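You operate a simulated robot arm through the tools that you are given. There is no shell and no other tool.

Carry out the task below with a simulated two-armed robot. There is one attempt and no reset: what you move stays moved.

Task
Work off both seal orders with the order button until the display shows All done.
Fine: the tray that the display names gets the one box that fits its neck size, upright; the other boxes stay on the ledge.

It is judged by the outcome, as a careful person would: the job done as asked, and still so three seconds after it is handed in. It fails if anything else is knocked over, pushed out of place, dropped, spilled or broken. A push-on lid holds only when it is set on centred and level and pressed home; a screw cap is set on level and turned clockwise until tight.

Robot
Two 7-joint arms with fingered hands on one trunk that stands fixed in place. Base frame: the origin is at the foot of the trunk, x ahead of it, y to its left, z up. Readings come in mm, degrees, newtons and seconds.
The left shoulder is at [60, 178, 875], the right one opposite. Each reaches about 1000 mm from its shoulder. Payload 4 kg a hand.
Tool frame (each hand has its own): the origin (TCP) lies between the finger pads and is the grasp point; the fingertips stand 37 mm ahead of it; z points along the fingers, y is the line along which they close. The gripper opens to 124 mm; its body begins 43 mm behind the TCP. The gripper is a hand of 3 fingers: y runs from the thumb to the fingers, the wrist lies at [-15, -108, -202] in the tool frame, and closing takes about 1.5 s.
Orientation is told as [roll, pitch, yaw] about the base's x, y, z axes, in that order, counted from this pose: with the fingers straight down and the wrist toward the robot, the tool's x, y and z point along [0, 1, 0], [1, 0, 0] and [0, 0, -1] of the base frame.

Tools
- The arms move only by the tool step_arm. It takes "left_plan", "right_plan" or both (then of equal length, played together; a hand with none holds still); each is one flat list of numbers, 6 for each row, row after row: the shift along the tool's x, y, z in units of 500 mm (1.0 is 500 mm), then the turn, a rotation vector about the tool's x, y, z in units of 180 degrees (1.0 is 180 degrees). In form: [tx, ty, tz, wx, wy, wz, tx, ty, tz, wx, wy, wz, ...]. A call has 1 to 20 rows; each row is the pose to reach, as a shift and turn from the pose commanded when the call began, along the tool's axes at that moment. "left_hand" and "right_hand" are, for a hand that has rows, the finger opening in mm, from 0 to 124, set as the call begins (left out, the last holds). A call with a number of a shift or a turn outside -1 to 1 is refused whole. Each row takes 0.2 s and may step no farther than 50 mm and 8.6 degrees from the row before; otherwise, or with a gripper value out of range, the whole call is refused. Where a pose cannot be reached the arm comes as near as it can. A force on the tool above 40 N (or 10 N above the force at the start of the call, whichever is more), or a blocked arm, ends the call early, and 0.2 s more pass. The fingers move at their own pace (about 72 mm/s each) and stop on an object; they squeeze with about 26 N. The grip force told is the motor's: it shows also when the fingers shut on nothing. Time passes only in rows, and 0.2 s behind the last, so rows that repeat a pose let the fingers close. The reply holds the time, the measured pose of the TCP, the force on the tool along the base axes, the opening and the grip force, in the units named above and with some noise, with the torque about the TCP (base axes, N m) and any sound that the robot's microphone picked up, and new pictures: "pictures" is both (left out), scene, wrist or none (wrist: the cameras of the hands that moved).
- Cameras (640 x 400 px; columns grow to the right, rows downward): "scene" is now at [44.9, 3.6, 1514.9]; the picture's right is [0.01, -1.00, 0.00], its down [-0.78, -0.01, -0.63] and it looks along [0.63, 0.01, -0.78] (base axes); focal length 314 px, centre (320, 200). "left" rides on the left gripper at [-64, -76, -137] in its tool frame; the picture's right is [-0.84, -0.26, 0.48], its down [0.48, -0.76, 0.44] and it looks along [0.25, 0.60, 0.76] (tool axes); focal length 256 px, centre (320, 200). "right" rides on the right gripper at [64, -76, -136] in its tool frame; the picture's right is [-0.84, 0.26, -0.48], its down [-0.48, -0.76, 0.43] and it looks along [-0.26, 0.60, 0.76] (tool axes); focal length 256 px, centre (320, 200). There is no depth. A picture from a camera that has moved, and an enlarged one, comes with that camera's place and axes in the base frame and with its lens.
- raise_lower(by): slides the trunk up (or, below 0, down) by that many mm; the arms and the scene camera ride with it, the base frame stays. It gives what a move gives, with no picture.
- move_fingers(index, middle, thumb_bend, thumb_turn, hand): sets how far each is bent, from 0 (flat) to 1 (curled in); at 0.3 the hand is open as for a grip, at 0.7 the pads meet at the TCP. One left out holds its place. A second passes; each finger stops where it meets its share of the squeeze, and holds until it gets a number again. A gripper value or a shape takes the hand back. It gives what a move gives, with no picture; readings hold the bend of each and the force on the fingers (four entries, about 0 where the hand has none), thumb and palm. thumb_turn goes from beside the hand (0) to across from the fingers (1), as for a grip.
- preshape(shape, hand): the hand has 3 fingers and takes this shape, open, in about a second: jaw (thumb against the fingers, like two jaws); tri (thumb and two fingers); tip (a fingertip pinch); poke (one finger out to press); point (the index stretched); flat (the hand flat); cup (the hand cupped); fist (a fist). The gripper value then closes the fingers along that shape, each until it touches; the sizes above hold for jaw. It gives what a move gives, with no picture.
- pan_tilt(pan, tilt): turns the head with the scene camera to pan (to the left, within 86 degrees either way) and tilt (down, from -29 to 69), counted from straight ahead of the robot. It gives what a move gives, and a new picture of the scene camera.
- close_up(camera, box): a new picture of the part [left, top, right, bottom] of that camera's present view, enlarged. The clock stands still meanwhile.
- sign_off(): hands the job in; it is judged then, once.

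Nothing tells you positions but the pictures and the camera data. Unless the task says otherwise, let go and move clear before handing in.

The tools are called after ">>>" as name(argument=value, ...) on one line, values as JSON. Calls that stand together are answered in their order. step_arm: Moves the arms, as the interface text tells. Its arguments: {"type":"object","properties":{"left_plan":{"type":"array","items":{"type":"number"}},"left_hand":{"type":"number"},"right_plan":{"type":"array","items":{"type":"number"}},"right_hand":{"type":"number"},"pictures":{"type":"string","enum":["both","scene","wrist","none"]}},"required":[]} The other tools are called the same way: raise_lower (by) moves the trunk up or down; preshape (shape, hand) gives the hand a shape; move_fingers (index, middle, thumb_bend, thumb_turn, hand) moves the fingers one by one; pan_tilt (pan, tilt) turns the head that bears the scene camera; close_up (camera, box) takes an enlarged picture of a part of a camera's view; sign_off () hands the job in.

At the start:

```text
time_s: 0.0
left_tcp_pos: [490.1, 292.0, 1166.0]
left_orientation: [0.1, 0.0, -0.1]
left_ft_force: [0.4, -0.1, -0.4]
left_moment: [0.02, 0.0, 0.0]
left_opening: 123.4
left_grasp_force: 0.0
left_shape: jaw
left_bend: [0.3, 0.3, 0.3, 0.98]
left_finger forces: [0.1, 0.1, 0.0, 0.0, 0.0, 0.0]
right_tcp_pos: [564.7, -206.8, 1146.4]
right_orientation: [0.0, 0.0, 0.1]
right_ft_force: [0.1, -0.7, 0.6]
right_moment: [0.0, 0.0, 0.0]
right_opening: 124.0
right_grasp_force: 0.1
right_shape: jaw
right_bend: [0.3, 0.3, 0.3, 0.98]
right_finger forces: [0.0, 0.0, 0.1, 0.0, 0.1, 0.0]
trunk travel left (down, up): [-400.0, 190.0]
head pan, tilt (commanded): [0.7, 51.2]
```

scene: 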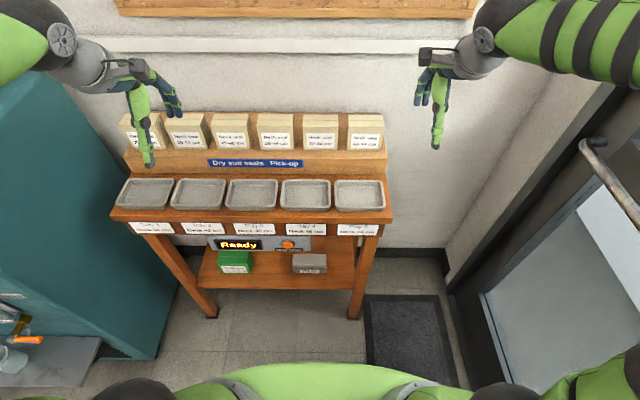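
right: 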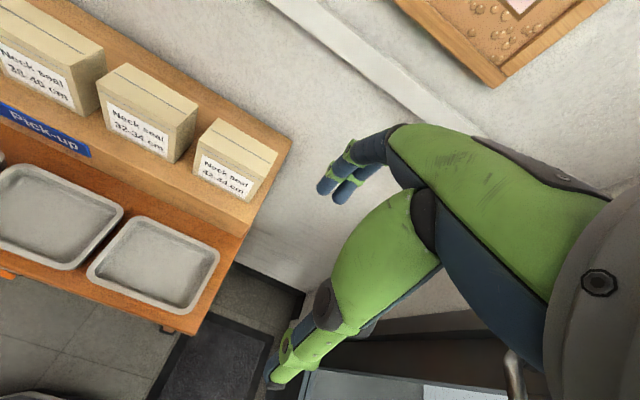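
left: 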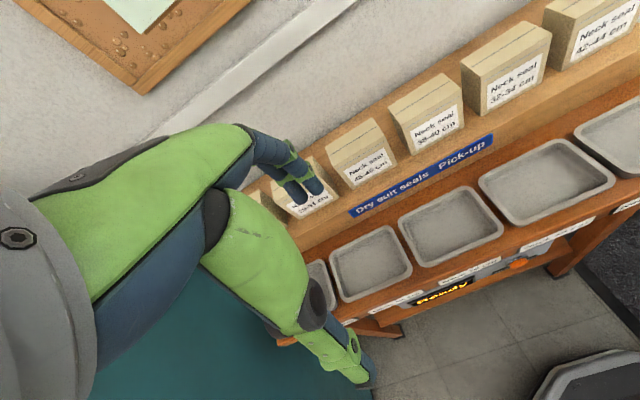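

I see a shelf with six boxes of neck seals on a ledge, five trays in front of it, a display reading "Ready" and an orange order button below the trays. I'll first zoom in to read all the labels.

>>> close_up(camera="scene", box=[110, 100, 260, 194])

>>> close_up(camera="scene", box=[250, 100, 400, 194])

>>> close_up(camera="scene", box=[110, 190, 260, 284])

>>> close_up(camera="scene", box=[250, 190, 400, 284])

>>> close_up(camera="left", box=[240, 0, 640, 250])

>>> close_up(camera="right", box=[0, 0, 320, 200])

```text
4.26 times, centred on (185, 147) of scene
camera zoom: at [44.9, 3.6, 1514.9], right [0.01, -1.0, 0.0], down [-0.78, -0.01, -0.63], along [0.63, 0.01, -0.78], focal length 1338 px, centre (894, 426)
```

zoom: 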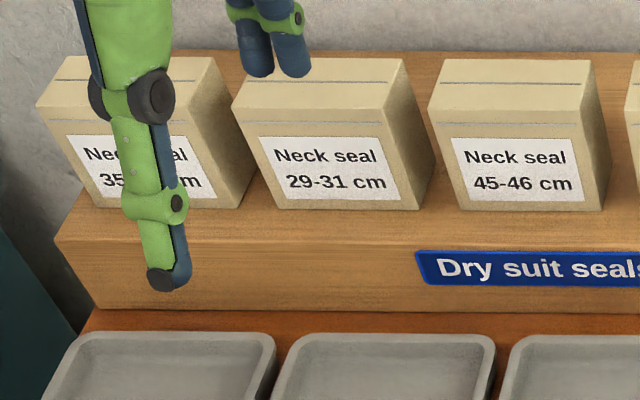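

```text
4.26 times, centred on (325, 147) of scene
camera zoom: at [44.9, 3.6, 1514.9], right [0.01, -1.0, 0.0], down [-0.78, -0.01, -0.63], along [0.63, 0.01, -0.78], focal length 1338 px, centre (299, 426)
```

zoom: 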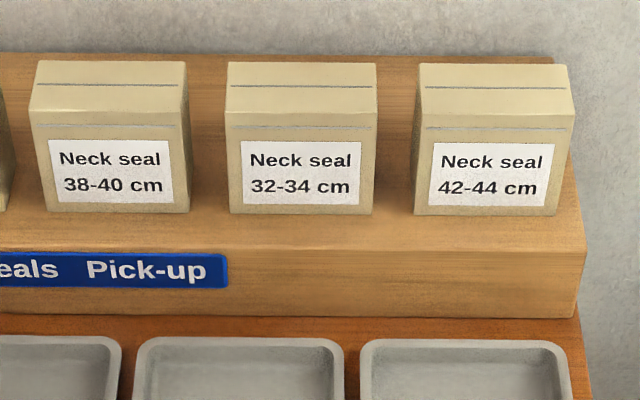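

```text
4.26 times, centred on (185, 237) of scene
camera zoom: at [44.9, 3.6, 1514.9], right [0.01, -1.0, 0.0], down [-0.78, -0.01, -0.63], along [0.63, 0.01, -0.78], focal length 1338 px, centre (894, 43)
```

zoom: 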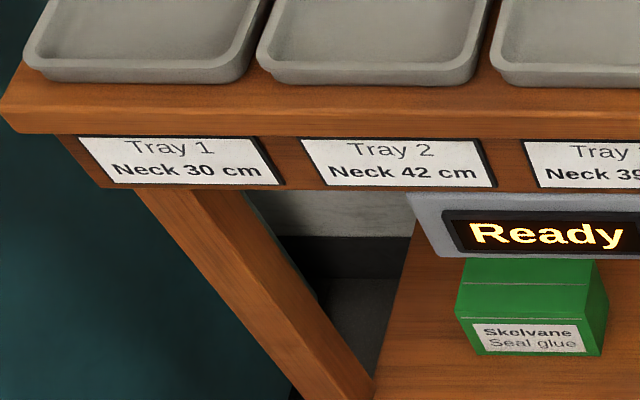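

```text
4.26 times, centred on (325, 237) of scene
camera zoom: at [44.9, 3.6, 1514.9], right [0.01, -1.0, 0.0], down [-0.78, -0.01, -0.63], along [0.63, 0.01, -0.78], focal length 1338 px, centre (299, 43)
```

zoom: 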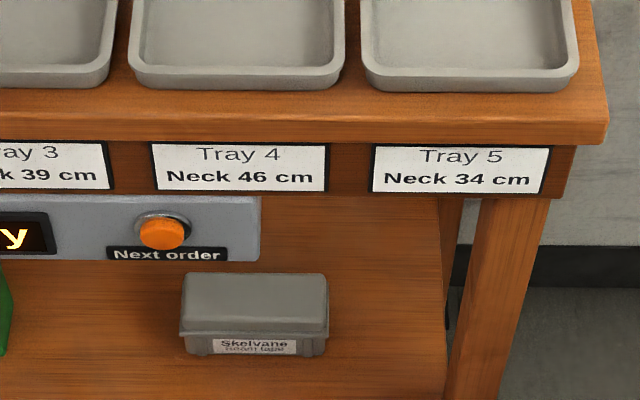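

```text
1.60 times, centred on (440, 125) of left
camera zoom: at [413.4, 230.3, 1301.7], right [-0.26, -0.84, -0.48], down [-0.76, 0.48, -0.44], along [0.6, 0.25, -0.76], focal length 410 px, centre (128, 320)
```

zoom: 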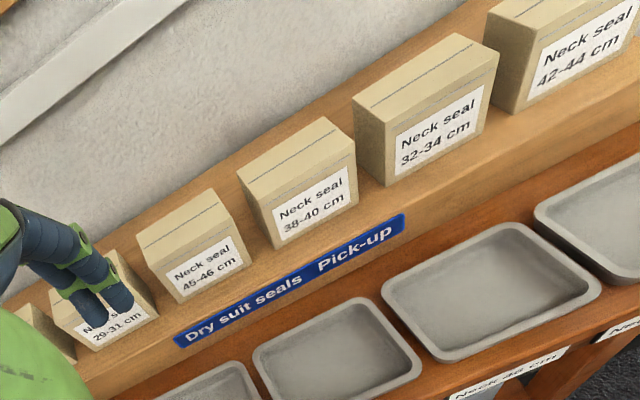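

```text
2.00 times, centred on (160, 100) of right
camera zoom: at [488.5, -143.9, 1283.0], right [0.26, -0.84, 0.48], down [-0.76, -0.48, -0.43], along [0.6, -0.26, -0.76], focal length 512 px, centre (640, 400)
```

zoom: 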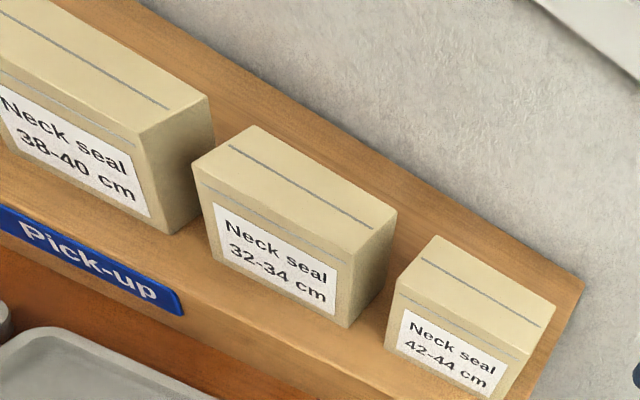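

The ledge holds boxes 35-3?, 29-31, 45-46, 38-40, 32-34 and 42-44 from left to right, with trays 1–5 marked 30, 42, 39, 46 and 34. The ledge top is at about z 934, the table top at about z 855, and the orange button is near [513, 103, 720]. I'll shape the right hand to poke and swing it over in front of the panel.

>>> preshape(hand="right", shape="poke")

>>> step_arm(right_plan=[0.08, -0.016, 0, 0, 0, 0, 0.16, -0.032, 0, 0, 0, 0, 0.24, -0.048, 0, 0, 0, 0, 0.32, -0.064, 0, 0, 0, 0, 0.4, -0.08, 0, 0, 0, 0], left_plan=[0.06, -0.02, 0, 0, 0, 0, 0.12, -0.04, 0, 0, 0, 0, 0.18, -0.06, 0, 0, 0, 0, 0.24, -0.08, 0, 0, 0, 0, 0.3, -0.1, 0, 0, 0, 0])

```text
time_s: 0.9
left_tcp_pos: [490.2, 291.5, 1166.9]
left_orientation: [0.1, 0.0, 0.0]
left_ft_force: [0.5, -0.5, -0.3]
left_moment: [0.02, 0.0, 0.0]
left_opening: 124.0
left_grasp_force: 0.0
left_shape: jaw
left_bend: [0.3, 0.3, 0.3, 0.98]
left_finger forces: [0.0, 0.0, 0.1, 0.0, 0.0, 0.0]
right_tcp_pos: [564.0, -208.2, 1147.1]
right_orientation: [0.1, 0.0, 0.0]
right_ft_force: [0.4, 0.0, 0.1]
right_moment: [-0.05, 0.01, 0.02]
right_opening: 0.1
right_grasp_force: 0.0
right_shape: poke
right_bend: [0.7, 0.7, 0.0, 1.0]
right_finger forces: [0.0, 0.0, 0.1, 0.0, 0.1, 0.0]
trunk travel left (down, up): [-400.0, 190.0]
head pan, tilt (commanded): [0.7, 51.2]
```

```text
time_s: 2.1
left_tcp_pos: [439.6, 442.5, 1166.8]
left_orientation: [-0.1, -0.1, -0.1]
left_ft_force: [-1.3, -0.4, -0.2]
left_moment: [-0.04, 0.0, 0.01]
left_opening: 123.6
left_grasp_force: 0.0
left_shape: jaw
left_bend: [0.3, 0.3, 0.3, 0.98]
left_finger forces: [0.1, 0.0, 0.0, 0.1, 0.0, 0.0]
right_tcp_pos: [522.9, -7.9, 1147.0]
right_orientation: [-0.1, 0.0, 0.0]
right_ft_force: [0.8, 0.7, -0.6]
right_moment: [-0.03, -0.01, 0.02]
right_opening: 0.1
right_grasp_force: 0.1
right_shape: poke
right_bend: [0.7, 0.7, 0.0, 1.0]
right_finger forces: [0.0, 0.1, 0.0, 0.0, 0.0, 0.0]
trunk travel left (down, up): [-400.0, 190.0]
head pan, tilt (commanded): [0.7, 51.2]
camera scene: at [44.6, 4.5, 1514.9], right [0.01, -1.0, 0.0], down [-0.78, -0.01, -0.63], along [0.63, 0.01, -0.78], focal length 314 px, centre (320, 200)
camera right: at [447.2, 56.5, 1283.3], right [0.26, -0.84, 0.48], down [-0.76, -0.48, -0.43], along [0.6, -0.26, -0.76], focal length 256 px, centre (320, 200)
camera left: at [362.7, 379.9, 1301.4], right [-0.26, -0.84, -0.48], down [-0.76, 0.48, -0.44], along [0.6, 0.25, -0.76], focal length 256 px, centre (320, 200)
```

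scene: 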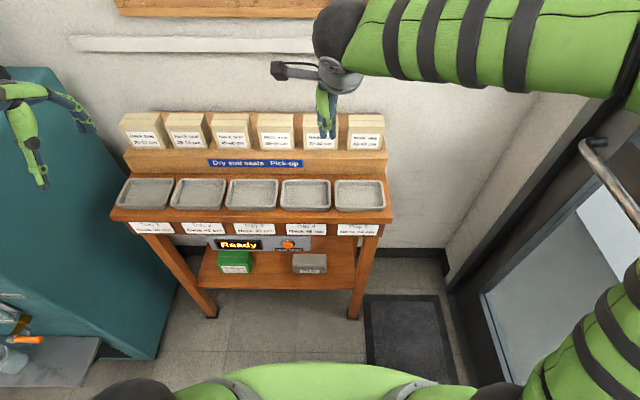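
right: 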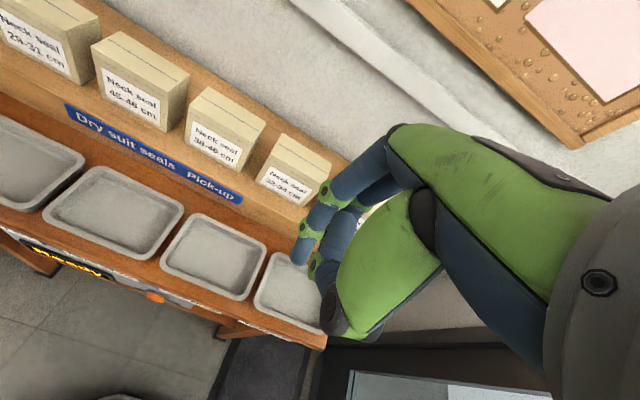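
left: 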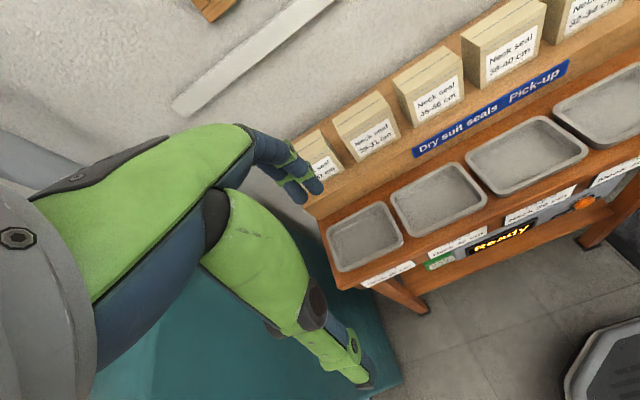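

The right hand is now in the poke shape above the table, so I'll look closely at which finger sticks out and at the panel.

>>> close_up(camera="right", box=[240, 100, 480, 350])

>>> close_up(camera="left", box=[400, 130, 640, 280])

>>> close_up(camera="scene", box=[200, 210, 340, 298])

>>> close_up(camera="scene", box=[110, 100, 220, 168])

```text
1.60 times, centred on (360, 225) of right
camera zoom: at [447.2, 56.5, 1283.3], right [0.26, -0.84, 0.48], down [-0.76, -0.48, -0.43], along [0.6, -0.26, -0.76], focal length 410 px, centre (256, 160)
```

zoom: 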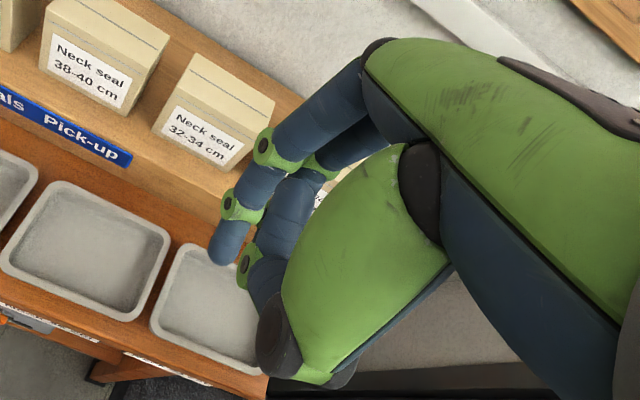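

```text
2.67 times, centred on (520, 205) of left
camera zoom: at [362.7, 379.9, 1301.4], right [-0.26, -0.84, -0.48], down [-0.76, 0.48, -0.44], along [0.6, 0.25, -0.76], focal length 683 px, centre (-213, 187)
```

zoom: 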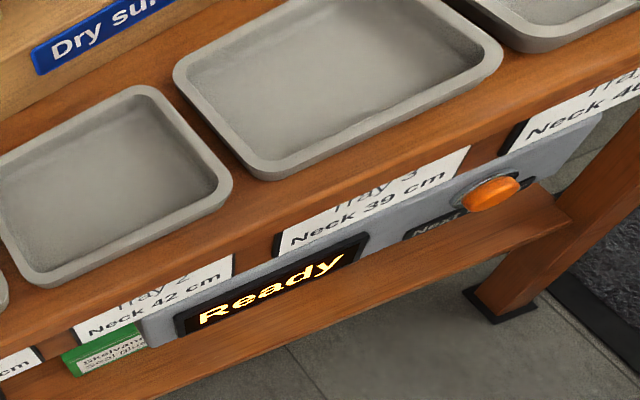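

```text
4.55 times, centred on (270, 254) of scene
camera zoom: at [44.6, 4.5, 1514.9], right [0.01, -1.0, 0.0], down [-0.78, -0.01, -0.63], along [0.63, 0.01, -0.78], focal length 1430 px, centre (547, -46)
```

zoom: 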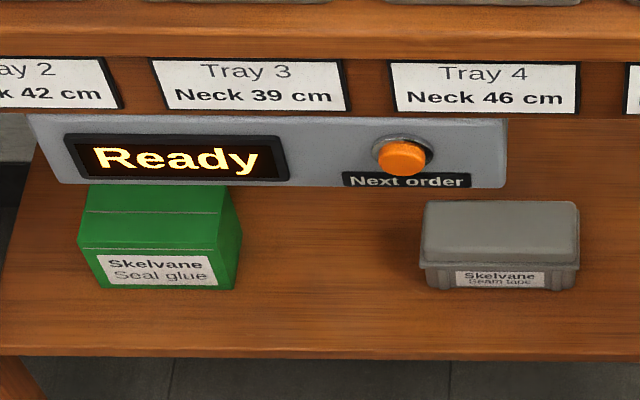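

```text
5.82 times, centred on (165, 134) of scene
camera zoom: at [44.6, 4.5, 1514.9], right [0.01, -1.0, 0.0], down [-0.78, -0.01, -0.63], along [0.63, 0.01, -0.78], focal length 1830 px, centre (1222, 584)
```

zoom: 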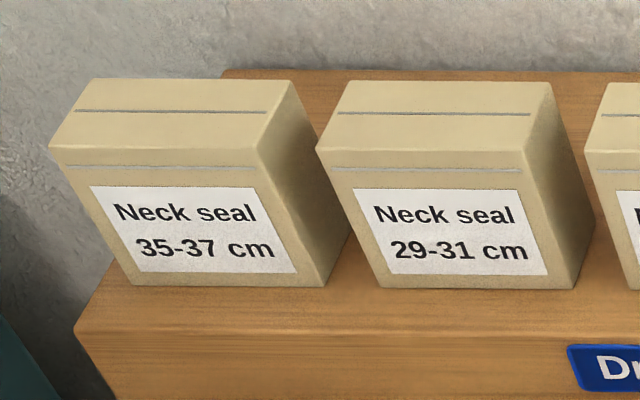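

The panel and the tray labels are clear, and box 1 is 35-37, which no tray calls for. I'll try the "point" shape on the right hand to see whether it gives a cleaner single pressing finger.

>>> preshape(hand="right", shape="point")

>>> close_up(camera="right", box=[0, 0, 640, 400])

>>> close_up(camera="scene", box=[260, 40, 390, 160])

```text
time_s: 3.0
left_tcp_pos: [440.4, 440.6, 1167.0]
left_orientation: [0.0, 0.0, -0.1]
left_ft_force: [-0.1, -0.2, -0.3]
left_moment: [-0.03, 0.01, 0.01]
left_opening: 123.7
left_grasp_force: 0.0
left_shape: jaw
left_bend: [0.3, 0.3, 0.3, 0.98]
left_finger forces: [0.1, 0.0, 0.1, 0.1, 0.0, 0.0]
right_tcp_pos: [523.0, -8.4, 1147.6]
right_orientation: [0.0, 0.0, 0.1]
right_ft_force: [-0.7, 0.2, 0.2]
right_moment: [-0.02, 0.01, 0.0]
right_opening: 118.1
right_grasp_force: 0.1
right_shape: point
right_bend: [0.32, 1.0, 1.0, 0.89]
right_finger forces: [0.0, 0.0, 0.0, 0.0, 0.0, 0.1]
trunk travel left (down, up): [-400.0, 190.0]
head pan, tilt (commanded): [0.7, 51.2]
```

```text
1.00 times, centred on (320, 200) of right (not enlarged: the box is as wide or as high as the picture)
camera zoom: at [447.8, 55.0, 1283.2], right [0.26, -0.84, 0.48], down [-0.76, -0.48, -0.43], along [0.6, -0.26, -0.76], focal length 256 px, centre (320, 200)
```

zoom: 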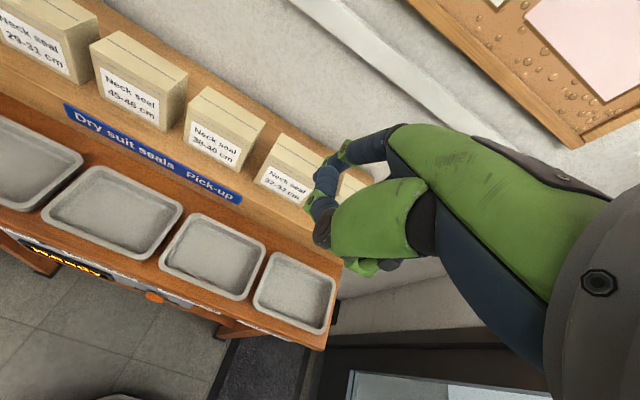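

```text
3.33 times, centred on (325, 100) of scene
camera zoom: at [44.8, 3.6, 1514.9], right [0.01, -1.0, 0.0], down [-0.78, -0.01, -0.63], along [0.63, 0.01, -0.78], focal length 1048 px, centre (303, 533)
```

zoom: 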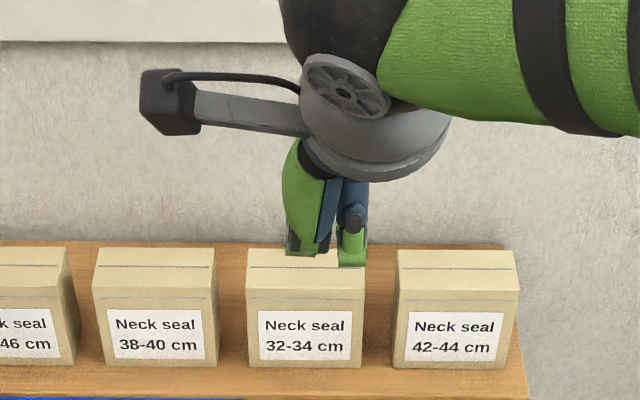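

The plan is to press with the right hand's closed fingertips, and the button front triangulates to about [511, 102, 727]. I'll put the right hand in jaw shape, close it, and move it over to the left and back, before tilting it down in front of the panel.

>>> preshape(hand="right", shape="jaw")

>>> step_arm(right_plan=[0.055, -0.045, 0.03, 0, 0, 0, 0.11, -0.09, 0.06, 0, 0, 0, 0.165, -0.135, 0.09, 0, 0, 0, 0.22, -0.18, 0.12, 0, 0, 0, 0.22, -0.19, 0.19, -0.045, 0, 0, 0.22, -0.2, 0.26, -0.09, 0, 0, 0.22, -0.2, 0.33, -0.135, 0, 0, 0.22, -0.2, 0.4, -0.18, 0, 0], right_hand=0)

```text
time_s: 3.9
left_tcp_pos: [440.0, 441.8, 1166.1]
left_orientation: [0.0, 0.0, -0.1]
left_ft_force: [-0.8, -0.2, 0.3]
left_moment: [0.01, -0.02, 0.02]
left_opening: 123.8
left_grasp_force: 0.0
left_shape: jaw
left_bend: [0.3, 0.3, 0.3, 0.98]
left_finger forces: [0.1, 0.0, 0.1, 0.0, 0.1, 0.0]
right_tcp_pos: [524.0, -8.1, 1147.3]
right_orientation: [0.0, -0.1, 0.0]
right_ft_force: [-0.1, -0.2, 0.0]
right_moment: [0.02, 0.01, -0.02]
right_opening: 123.7
right_grasp_force: 0.0
right_shape: jaw
right_bend: [0.3, 0.3, 0.3, 0.97]
right_finger forces: [0.0, 0.0, 0.0, 0.1, 0.0, 0.0]
trunk travel left (down, up): [-400.0, 190.0]
head pan, tilt (commanded): [0.7, 51.2]
```

```text
time_s: 5.7
left_tcp_pos: [440.1, 442.6, 1166.6]
left_orientation: [-0.1, 0.0, -0.1]
left_ft_force: [0.5, -0.8, 0.0]
left_moment: [0.0, 0.0, 0.0]
left_opening: 123.8
left_grasp_force: 0.1
left_shape: jaw
left_bend: [0.3, 0.3, 0.3, 0.98]
left_finger forces: [0.0, 0.1, 0.0, 0.0, 0.0, 0.0]
right_tcp_pos: [424.9, 102.7, 947.4]
right_orientation: [-0.1, -32.5, -0.1]
right_ft_force: [0.0, 0.6, 0.2]
right_moment: [-0.01, -0.03, 0.01]
right_opening: 0.2
right_grasp_force: 25.7
right_shape: jaw
right_bend: [0.7, 0.7, 0.71, 1.0]
right_finger forces: [0.0, 0.0, 0.1, 0.1, 0.0, 0.0]
trunk travel left (down, up): [-400.0, 190.0]
head pan, tilt (commanded): [0.7, 51.2]
camera scene: at [45.1, 4.3, 1515.0], right [0.01, -1.0, 0.0], down [-0.78, -0.01, -0.63], along [0.63, 0.01, -0.78], focal length 314 px, centre (320, 200)
camera right: at [287.6, 165.1, 1020.9], right [-0.04, -0.84, 0.55], down [-0.41, -0.48, -0.77], along [0.91, -0.26, -0.32], focal length 256 px, centre (320, 200)
```

scene: 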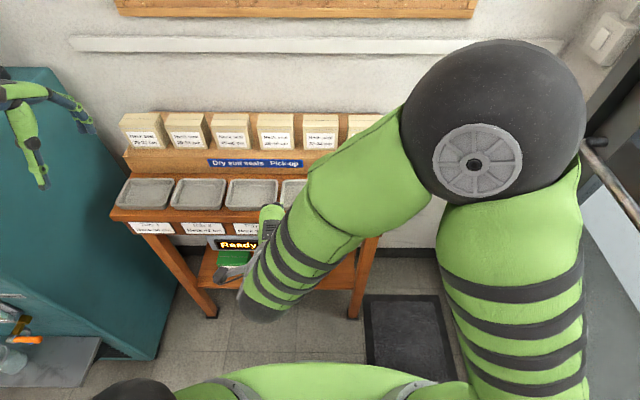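
right: 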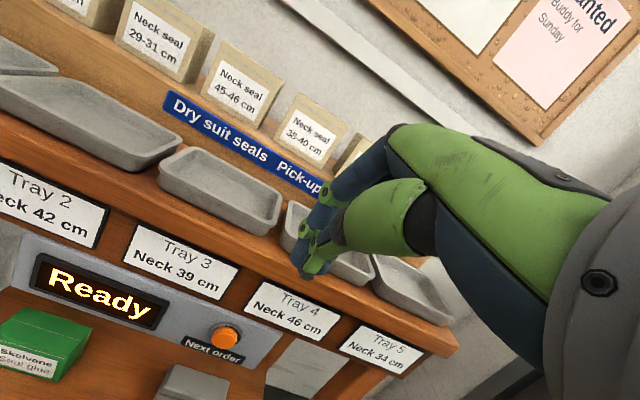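

The right wrist view confirms the button near [511, 101, 724]. I'll continue tilting down to a pre-press pose about 40 mm short of it.

>>> step_arm(right_plan=[0, -0.0356, 0.067, -0.0372, 0, 0, 0, -0.0711, 0.134, -0.0744, 0, 0, 0, -0.1067, 0.201, -0.1116, 0, 0, 0, -0.1422, 0.268, -0.1488, 0, 0, 0, -0.1778, 0.335, -0.186, 0, 0])

```text
time_s: 6.9
left_tcp_pos: [439.5, 441.8, 1167.2]
left_orientation: [-0.1, 0.0, -0.1]
left_ft_force: [-0.9, 0.3, -0.9]
left_moment: [-0.01, 0.03, -0.01]
left_opening: 123.5
left_grasp_force: 0.0
left_shape: jaw
left_bend: [0.3, 0.3, 0.3, 0.98]
left_finger forces: [0.0, 0.1, 0.0, 0.0, 0.0, 0.0]
right_tcp_pos: [478.3, 149.9, 772.3]
right_orientation: [-1.8, -65.2, 1.6]
right_ft_force: [-0.2, -1.0, 0.0]
right_moment: [0.0, -0.01, 0.03]
right_opening: 0.2
right_grasp_force: 25.9
right_shape: jaw
right_bend: [0.7, 0.7, 0.71, 1.0]
right_finger forces: [0.0, 0.1, 0.0, 0.0, 0.1, 0.1]
right hand out of reach, approached as far as the arm can: row 4, 5
trunk travel left (down, up): [-400.0, 190.0]
head pan, tilt (commanded): [0.7, 51.2]
camera scene: at [45.1, 4.0, 1515.0], right [0.01, -1.0, 0.0], down [-0.78, -0.01, -0.63], along [0.63, 0.01, -0.78], focal length 314 px, centre (320, 200)
camera right: at [323.5, 213.7, 759.1], right [-0.33, -0.83, 0.45], down [0.08, -0.5, -0.87], along [0.94, -0.25, 0.23], focal length 256 px, centre (320, 200)
```

scene: 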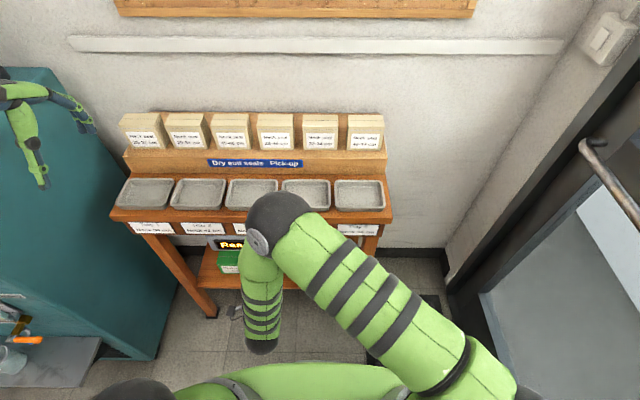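
right: 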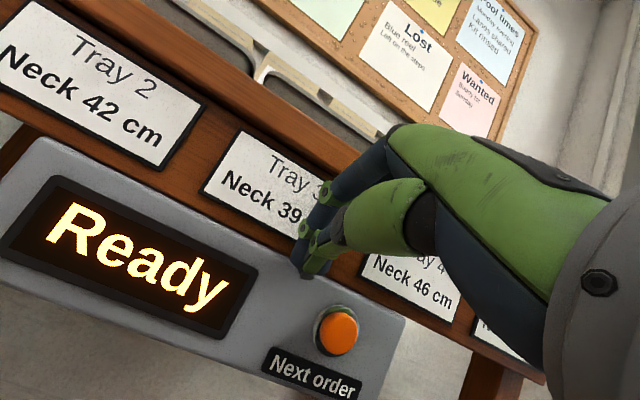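

The arm folds too tightly to reach that pose straight on, and it stopped at [478, 150, 772], short of the target. I'll back the right hand off and come in again with the hand yawed to the left.

>>> step_arm(right_plan=[0, 0.0203, -0.0528, 0.0367, 0, 0, 0, 0.0629, -0.1046, 0.0733, 0, 0, 0, 0.1319, -0.1463, 0.11, 0, 0, 0, 0.205, -0.1788, 0.1467, 0, 0, 0, 0.2913, -0.2063, 0.1833, 0, 0], pictures="both")

```text
time_s: 8.1
left_tcp_pos: [439.6, 440.6, 1166.8]
left_orientation: [0.0, 0.0, 0.0]
left_ft_force: [0.0, 0.4, 0.1]
left_moment: [0.06, -0.02, 0.03]
left_opening: 123.8
left_grasp_force: 0.1
left_shape: jaw
left_bend: [0.3, 0.3, 0.3, 0.98]
left_finger forces: [0.1, 0.1, 0.0, 0.1, 0.1, 0.0]
right_tcp_pos: [444.1, 148.0, 947.6]
right_orientation: [-0.1, -32.9, 0.1]
right_ft_force: [0.3, 0.6, -0.3]
right_moment: [0.02, 0.0, -0.01]
right_opening: 0.3
right_grasp_force: 26.1
right_shape: jaw
right_bend: [0.7, 0.7, 0.71, 1.0]
right_finger forces: [0.0, 0.0, 0.0, 0.0, 0.0, 0.1]
trunk travel left (down, up): [-400.0, 190.0]
head pan, tilt (commanded): [0.7, 51.2]
camera scene: at [44.5, 3.1, 1514.8], right [0.01, -1.0, 0.0], down [-0.78, -0.01, -0.63], along [0.63, 0.01, -0.78], focal length 314 px, centre (320, 200)
camera right: at [306.3, 212.2, 1020.4], right [-0.04, -0.84, 0.55], down [-0.4, -0.48, -0.78], along [0.91, -0.26, -0.32], focal length 256 px, centre (320, 200)
```

scene: 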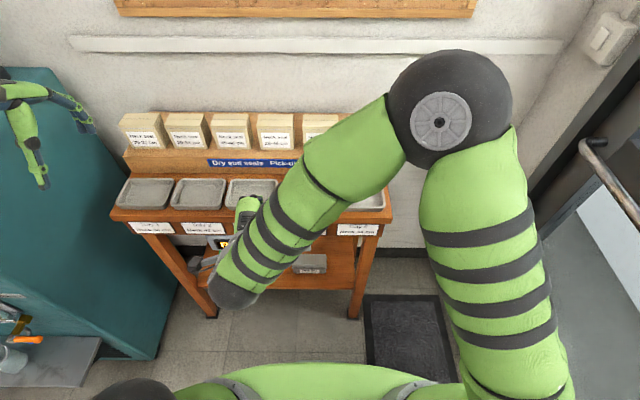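
right: 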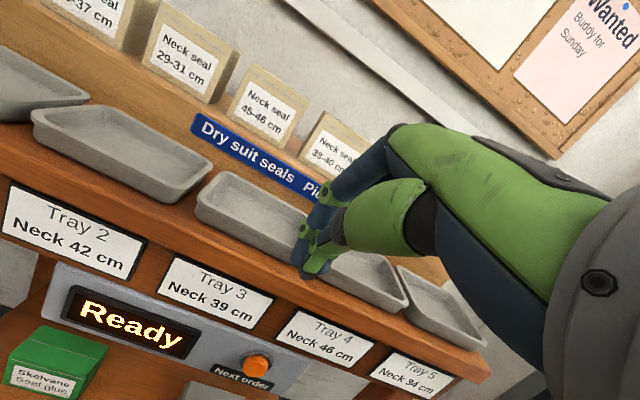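

The hand is back clear at [444, 148, 948]. Now I'll turn it to pitch −60 and yaw +35 while shifting right and slightly down.

>>> step_arm(right_plan=[-0.0243, -0.0154, 0.0091, -0.0242, 0.0237, -0.0225, -0.0487, -0.0308, 0.0181, -0.0483, 0.0473, -0.045, -0.073, -0.0463, 0.0272, -0.0725, 0.071, -0.0675, -0.0973, -0.0617, 0.0363, -0.0967, 0.0947, -0.09, -0.1217, -0.0771, 0.0453, -0.1208, 0.1183, -0.1125, -0.146, -0.0925, 0.0544, -0.145, 0.142, -0.135])

```text
time_s: 9.5
left_tcp_pos: [442.0, 439.9, 1166.5]
left_orientation: [0.0, 0.0, -0.2]
left_ft_force: [-0.5, -0.1, 0.3]
left_moment: [0.04, 0.02, -0.02]
left_opening: 123.6
left_grasp_force: 0.1
left_shape: jaw
left_bend: [0.3, 0.3, 0.3, 0.98]
left_finger forces: [0.0, 0.0, 0.1, 0.1, 0.0, 0.0]
right_tcp_pos: [396.2, 123.9, 902.4]
right_orientation: [-1.0, -59.7, 34.3]
right_ft_force: [-0.5, -0.6, -0.8]
right_moment: [-0.04, 0.0, 0.0]
right_opening: 0.0
right_grasp_force: 26.2
right_shape: jaw
right_bend: [0.7, 0.7, 0.71, 1.0]
right_finger forces: [0.0, 0.0, 0.0, 0.1, 0.0, 0.0]
right hand out of reach, approached as far as the arm can: row 5, 6
trunk travel left (down, up): [-400.0, 190.0]
head pan, tilt (commanded): [0.7, 51.2]
camera scene: at [45.3, 3.3, 1515.0], right [0.01, -1.0, 0.0], down [-0.78, -0.01, -0.63], along [0.63, 0.01, -0.78], focal length 314 px, centre (320, 200)
camera right: at [230.7, 91.1, 904.8], right [0.22, -0.85, 0.47], down [0.26, -0.41, -0.87], along [0.94, 0.31, 0.13], focal length 256 px, centre (320, 200)
```

scene: 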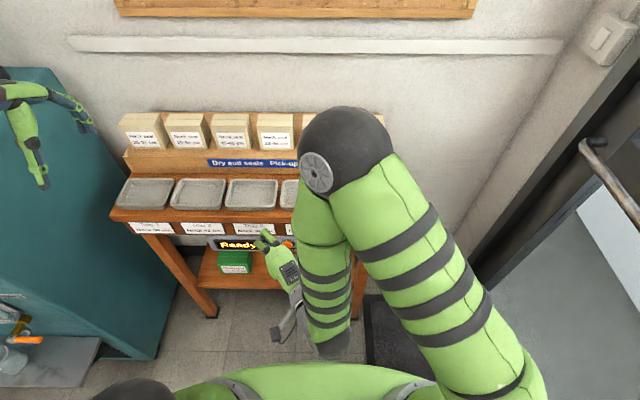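
right: 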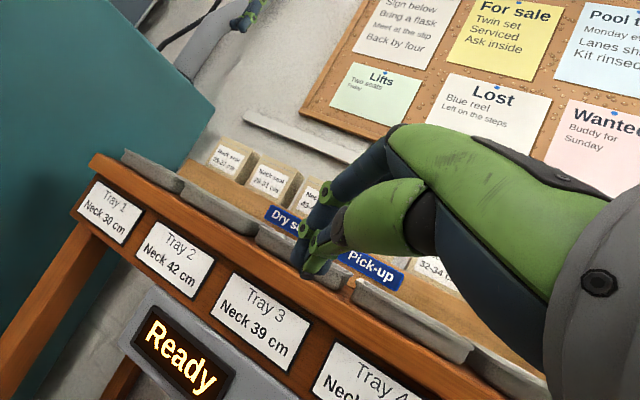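

The orientation is reached, limited only by how close the wrist is to the shoulder. I'll now descend to a pre-press point around [440, 84, 755].

>>> step_arm(right_plan=[-0.0128, -0.0495, 0.0502, 0, 0, 0, -0.0255, -0.0991, 0.1004, 0, 0, 0, -0.0383, -0.1486, 0.1506, 0, 0, 0, -0.077, -0.1947, 0.1608, 0, 0, 0, -0.1156, -0.2408, 0.171, 0, 0, 0])

```text
time_s: 10.7
left_tcp_pos: [438.8, 441.7, 1165.6]
left_orientation: [0.1, 0.0, 0.0]
left_ft_force: [-0.1, -0.3, -0.3]
left_moment: [-0.04, 0.02, 0.01]
left_opening: 123.7
left_grasp_force: 0.1
left_shape: jaw
left_bend: [0.3, 0.3, 0.3, 0.98]
left_finger forces: [0.0, 0.0, 0.0, 0.0, 0.0, 0.1]
right_tcp_pos: [415.2, 162.0, 778.0]
right_orientation: [-3.3, -58.7, 34.9]
right_ft_force: [0.9, 0.1, 0.3]
right_moment: [0.01, 0.01, 0.01]
right_opening: 0.0
right_grasp_force: 26.2
right_shape: jaw
right_bend: [0.7, 0.7, 0.71, 1.0]
right_finger forces: [0.1, 0.1, 0.0, 0.0, 0.0, 0.0]
right hand out of reach, approached as far as the arm can: row 1, 2, 3, 4, 5
trunk travel left (down, up): [-400.0, 190.0]
head pan, tilt (commanded): [0.7, 51.2]
camera scene: at [45.3, 3.8, 1514.9], right [0.01, -1.0, 0.0], down [-0.78, -0.01, -0.63], along [0.63, 0.01, -0.78], focal length 314 px, centre (320, 200)
camera right: at [250.5, 133.2, 781.6], right [0.2, -0.85, 0.49], down [0.25, -0.44, -0.86], along [0.95, 0.3, 0.12], focal length 256 px, centre (320, 200)
```

scene: 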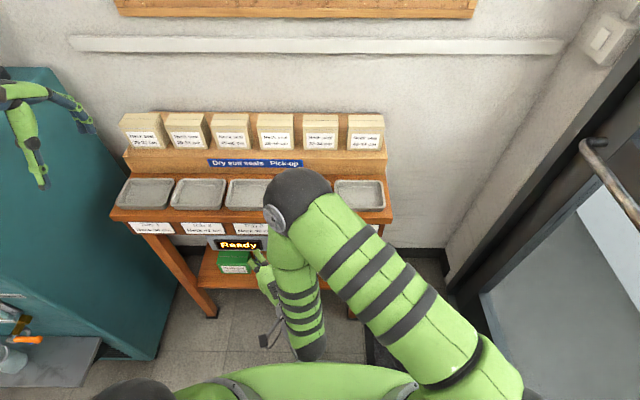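
right: 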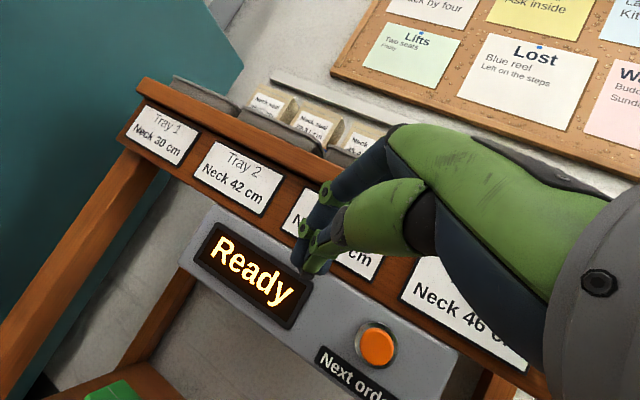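

The arm is limited when the wrist gets below shoulder height. I'll lift the right hand, move the left hand up and clear, then lower the trunk so that the button sits higher relative to the shoulder.

>>> step_arm(right_plan=[-0.0071, 0.0558, -0.0493, 0, 0, 0, -0.0143, 0.1116, -0.0987, 0, 0, 0, -0.0214, 0.1674, -0.148, 0, 0, 0], left_plan=[-0.04, 0, -0.0667, 0, 0, 0, -0.08, 0, -0.1333, 0, 0, 0, -0.12, 0, -0.2, 0, 0, 0], pictures="none")

>>> raise_lower(by=-250)

>>> close_up(camera="scene", box=[0, 0, 640, 400])

>>> close_up(camera="right", box=[0, 0, 640, 400])

```text
time_s: 11.5
left_tcp_pos: [438.3, 380.9, 1267.6]
left_orientation: [0.0, 0.0, 0.0]
left_ft_force: [0.5, 0.7, 0.4]
left_moment: [0.01, 0.0, -0.02]
left_opening: 123.6
left_grasp_force: 0.0
left_shape: jaw
left_bend: [0.3, 0.3, 0.3, 0.98]
left_finger forces: [0.0, 0.0, 0.0, 0.0, 0.1, 0.0]
right_tcp_pos: [404.1, 145.5, 888.7]
right_orientation: [-3.3, -58.8, 34.8]
right_ft_force: [-0.5, 0.9, -0.2]
right_moment: [0.02, -0.03, -0.01]
right_opening: 0.1
right_grasp_force: 25.8
right_shape: jaw
right_bend: [0.7, 0.7, 0.71, 1.0]
right_finger forces: [0.0, 0.0, 0.0, 0.0, 0.0, 0.0]
trunk travel left (down, up): [-400.0, 190.0]
head pan, tilt (commanded): [0.7, 51.2]
```

```text
time_s: 14.1
left_tcp_pos: [439.5, 381.0, 1016.9]
left_orientation: [0.0, 0.0, 0.1]
left_ft_force: [0.4, 0.0, -0.2]
left_moment: [-0.03, 0.02, 0.01]
left_opening: 123.5
left_grasp_force: 0.1
left_shape: jaw
left_bend: [0.3, 0.3, 0.3, 0.98]
left_finger forces: [0.0, 0.0, 0.0, 0.1, 0.1, 0.0]
right_tcp_pos: [404.2, 146.6, 638.3]
right_orientation: [-3.4, -58.8, 34.8]
right_ft_force: [-0.6, -0.4, 0.3]
right_moment: [-0.04, 0.02, 0.01]
right_opening: 0.0
right_grasp_force: 25.7
right_shape: jaw
right_bend: [0.7, 0.7, 0.71, 1.0]
right_finger forces: [0.0, 0.0, 0.0, 0.0, 0.1, 0.0]
trunk travel left (down, up): [-150.0, 440.0]
head pan, tilt (commanded): [0.7, 51.2]
```

```text
1.00 times, centred on (320, 200) of scene (not enlarged: the box is as wide or as high as the picture)
camera zoom: at [44.9, 3.5, 1265.0], right [0.01, -1.0, 0.0], down [-0.78, -0.01, -0.63], along [0.63, 0.01, -0.78], focal length 314 px, centre (320, 200)
```

zoom: 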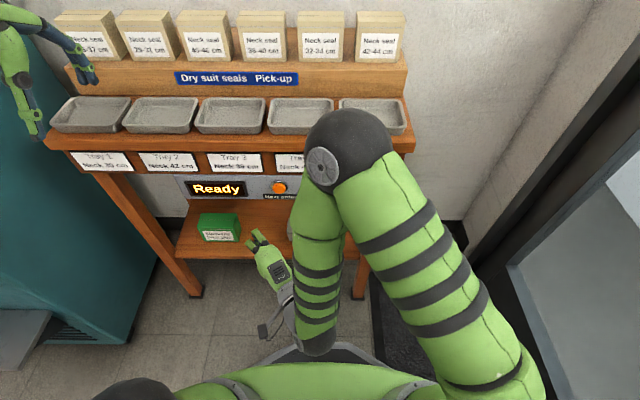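

```text
1.00 times, centred on (320, 200) of right (not enlarged: the box is as wide or as high as the picture)
camera zoom: at [238.5, 116.8, 642.1], right [0.2, -0.85, 0.49], down [0.25, -0.44, -0.86], along [0.95, 0.29, 0.13], focal length 256 px, centre (320, 200)
```

zoom: 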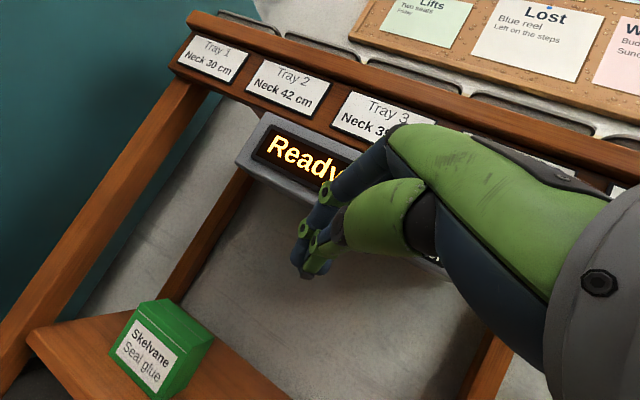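

The trunk is down 250 mm and the right hand is at [404, 146, 638] below the panel. I'll bring it up to the pre-press point in front of the button.

>>> step_arm(right_plan=[-0.0376, 0.0485, -0.0306, 0, 0, 0, -0.0752, 0.097, -0.0613, 0, 0, 0, -0.1128, 0.1455, -0.0919, 0, 0, 0, -0.1504, 0.194, -0.1225, 0, 0, 0])

>>> close_up(camera="scene", box=[180, 150, 340, 250])

```text
time_s: 15.1
left_tcp_pos: [439.5, 381.1, 1018.0]
left_orientation: [0.0, 0.1, 0.0]
left_ft_force: [-0.3, -0.2, -0.2]
left_moment: [0.01, 0.01, 0.0]
left_opening: 123.9
left_grasp_force: 0.2
left_shape: jaw
left_bend: [0.3, 0.3, 0.3, 0.98]
left_finger forces: [0.1, 0.1, 0.1, 0.0, 0.0, 0.0]
right_tcp_pos: [445.2, 116.8, 755.2]
right_orientation: [-3.5, -58.7, 34.2]
right_ft_force: [-0.5, 0.1, 0.8]
right_moment: [-0.03, -0.02, 0.01]
right_opening: 0.1
right_grasp_force: 26.0
right_shape: jaw
right_bend: [0.7, 0.7, 0.71, 1.0]
right_finger forces: [0.0, 0.0, 0.0, 0.1, 0.0, 0.1]
right hand out of reach, approached as far as the arm can: row 2, 3, 4
trunk travel left (down, up): [-150.0, 440.0]
head pan, tilt (commanded): [0.7, 51.2]
camera scene: at [45.0, 3.5, 1264.9], right [0.01, -1.0, 0.0], down [-0.78, -0.01, -0.63], along [0.63, 0.01, -0.78], focal length 314 px, centre (320, 200)
camera right: at [278.3, 90.6, 758.9], right [0.19, -0.85, 0.5], down [0.25, -0.45, -0.86], along [0.95, 0.28, 0.12], focal length 256 px, centre (320, 200)
```

scene: 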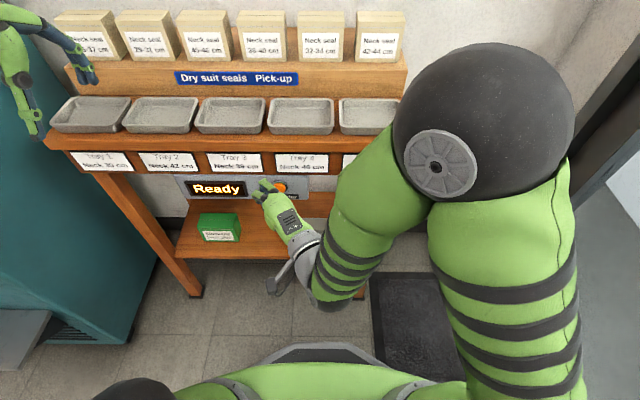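
right: 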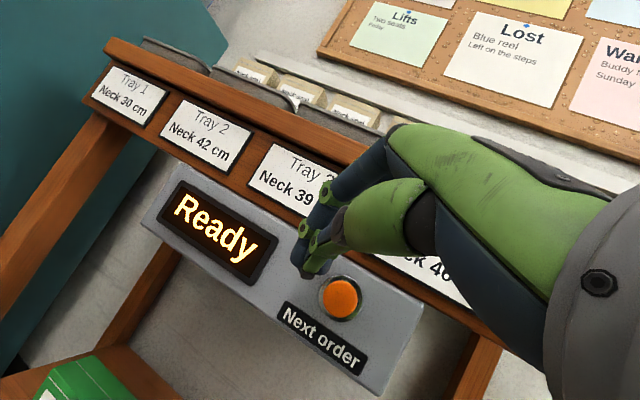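

```text
4.00 times, centred on (260, 200) of scene
camera zoom: at [45.0, 3.5, 1264.9], right [0.01, -1.0, 0.0], down [-0.78, -0.01, -0.63], along [0.63, 0.01, -0.78], focal length 1258 px, centre (560, 200)
```

zoom: 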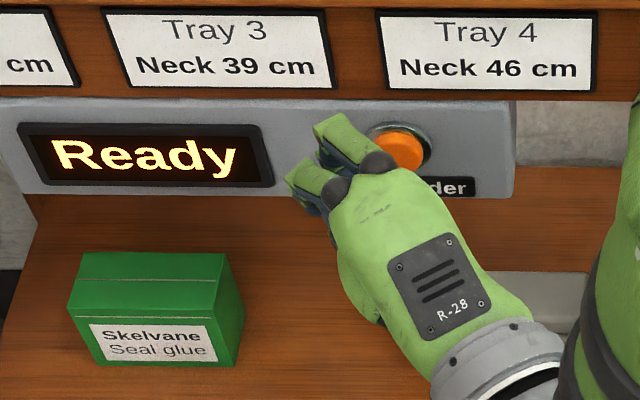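

The fingertip is about 35 mm from the button but 30 mm too far left. I'll lower the trunk another 100 mm for more arm room, raising the left hand first.

>>> step_arm(left_plan=[0, 0, -0.08, 0, 0, 0, 0, 0, -0.16, 0, 0, 0], pictures="none")

>>> raise_lower(by=-100)

```text
time_s: 15.7
left_tcp_pos: [438.9, 379.8, 1096.5]
left_orientation: [0.0, 0.0, 0.0]
left_ft_force: [0.0, -0.2, -0.1]
left_moment: [0.01, 0.02, -0.01]
left_opening: 123.7
left_grasp_force: 0.2
left_shape: jaw
left_bend: [0.3, 0.3, 0.3, 0.98]
left_finger forces: [0.0, 0.0, 0.0, 0.0, 0.0, 0.0]
right_tcp_pos: [445.5, 116.5, 755.4]
right_orientation: [-3.5, -58.8, 34.2]
right_ft_force: [-0.2, -0.3, -0.1]
right_moment: [0.03, -0.05, 0.03]
right_opening: 0.0
right_grasp_force: 25.3
right_shape: jaw
right_bend: [0.7, 0.7, 0.71, 1.0]
right_finger forces: [0.1, 0.0, 0.0, 0.1, 0.0, 0.1]
trunk travel left (down, up): [-150.0, 440.0]
head pan, tilt (commanded): [0.7, 51.2]
```

```text
time_s: 17.0
left_tcp_pos: [438.5, 380.3, 996.8]
left_orientation: [0.0, 0.0, -0.1]
left_ft_force: [-0.1, 0.0, 0.8]
left_moment: [0.01, 0.0, 0.05]
left_opening: 123.6
left_grasp_force: 0.0
left_shape: jaw
left_bend: [0.3, 0.3, 0.3, 0.98]
left_finger forces: [0.0, 0.1, 0.0, 0.0, 0.0, 0.0]
right_tcp_pos: [445.4, 116.4, 655.4]
right_orientation: [-3.5, -58.7, 34.2]
right_ft_force: [-0.5, -0.3, 0.6]
right_moment: [-0.03, 0.01, -0.02]
right_opening: 0.0
right_grasp_force: 26.4
right_shape: jaw
right_bend: [0.7, 0.7, 0.71, 1.0]
right_finger forces: [0.0, 0.0, 0.1, 0.0, 0.0, 0.1]
trunk travel left (down, up): [-50.0, 540.0]
head pan, tilt (commanded): [0.7, 51.2]
```

>>> step_arm(right_plan=[-0.0236, 0.0508, -0.037, 0, 0, 0, -0.0472, 0.1016, -0.074, 0, 0, 0, -0.0708, 0.1524, -0.111, 0, 0, 0])

>>> close_up(camera="right", box=[220, 150, 460, 300])

>>> close_up(camera="scene", box=[200, 90, 360, 190])

```text
time_s: 18.0
left_tcp_pos: [439.0, 380.0, 997.0]
left_orientation: [-0.1, 0.0, 0.0]
left_ft_force: [-0.8, 0.4, -0.9]
left_moment: [-0.03, -0.03, -0.05]
left_opening: 123.7
left_grasp_force: 0.1
left_shape: jaw
left_bend: [0.3, 0.3, 0.3, 0.98]
left_finger forces: [0.0, 0.1, 0.0, 0.0, 0.1, 0.0]
right_tcp_pos: [406.3, 146.5, 749.1]
right_orientation: [-13.3, -59.0, 49.3]
right_ft_force: [0.2, 0.3, -0.2]
right_moment: [-0.02, -0.01, -0.03]
right_opening: 0.2
right_grasp_force: 25.7
right_shape: jaw
right_bend: [0.7, 0.7, 0.71, 1.0]
right_finger forces: [0.1, 0.1, 0.1, 0.1, 0.0, 0.0]
right hand out of reach, approached as far as the arm can: row 1, 2, 3
trunk travel left (down, up): [-50.0, 540.0]
head pan, tilt (commanded): [0.7, 51.2]
stopped in row 3 (right hand): the arm was blocked; the commanded pose is now the measured one
camera scene: at [44.6, 4.2, 1165.0], right [0.01, -1.0, 0.0], down [-0.78, -0.01, -0.63], along [0.63, 0.01, -0.78], focal length 314 px, centre (320, 200)
camera right: at [242.8, 100.9, 743.9], right [0.25, -0.79, 0.56], down [0.35, -0.46, -0.81], along [0.9, 0.4, 0.16], focal length 256 px, centre (320, 200)
```

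scene: 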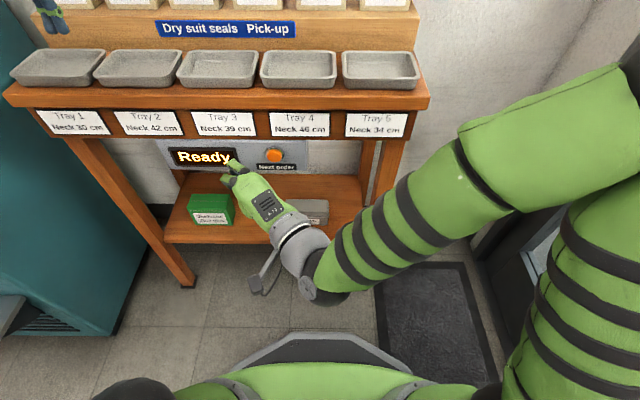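
right: 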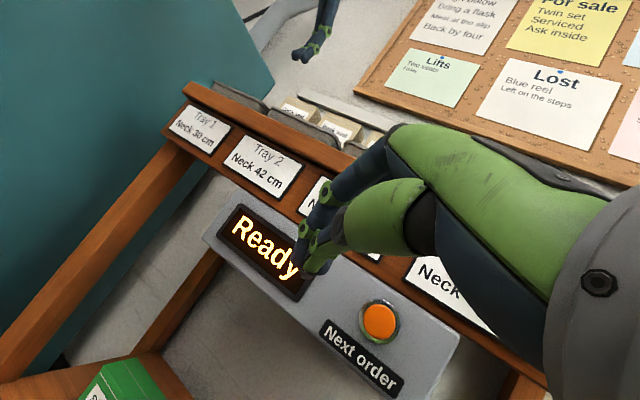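

```text
2.67 times, centred on (340, 225) of right
camera zoom: at [242.8, 100.9, 743.9], right [0.25, -0.79, 0.56], down [0.35, -0.46, -0.81], along [0.9, 0.4, 0.16], focal length 683 px, centre (267, 133)
```

zoom: 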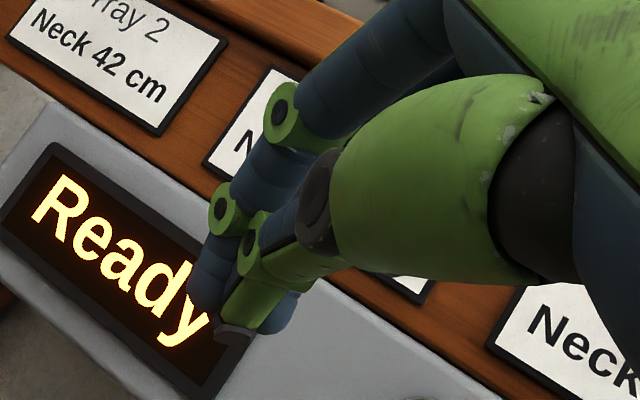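

```text
4.00 times, centred on (280, 140) of scene
camera zoom: at [44.6, 4.2, 1165.0], right [0.01, -1.0, 0.0], down [-0.78, -0.01, -0.63], along [0.63, 0.01, -0.78], focal length 1258 px, centre (480, 440)
```

zoom: 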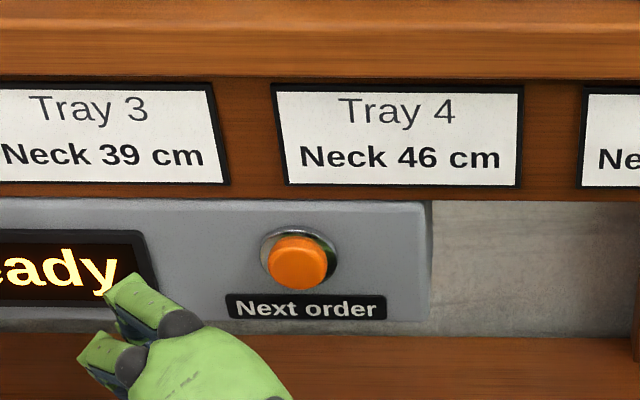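

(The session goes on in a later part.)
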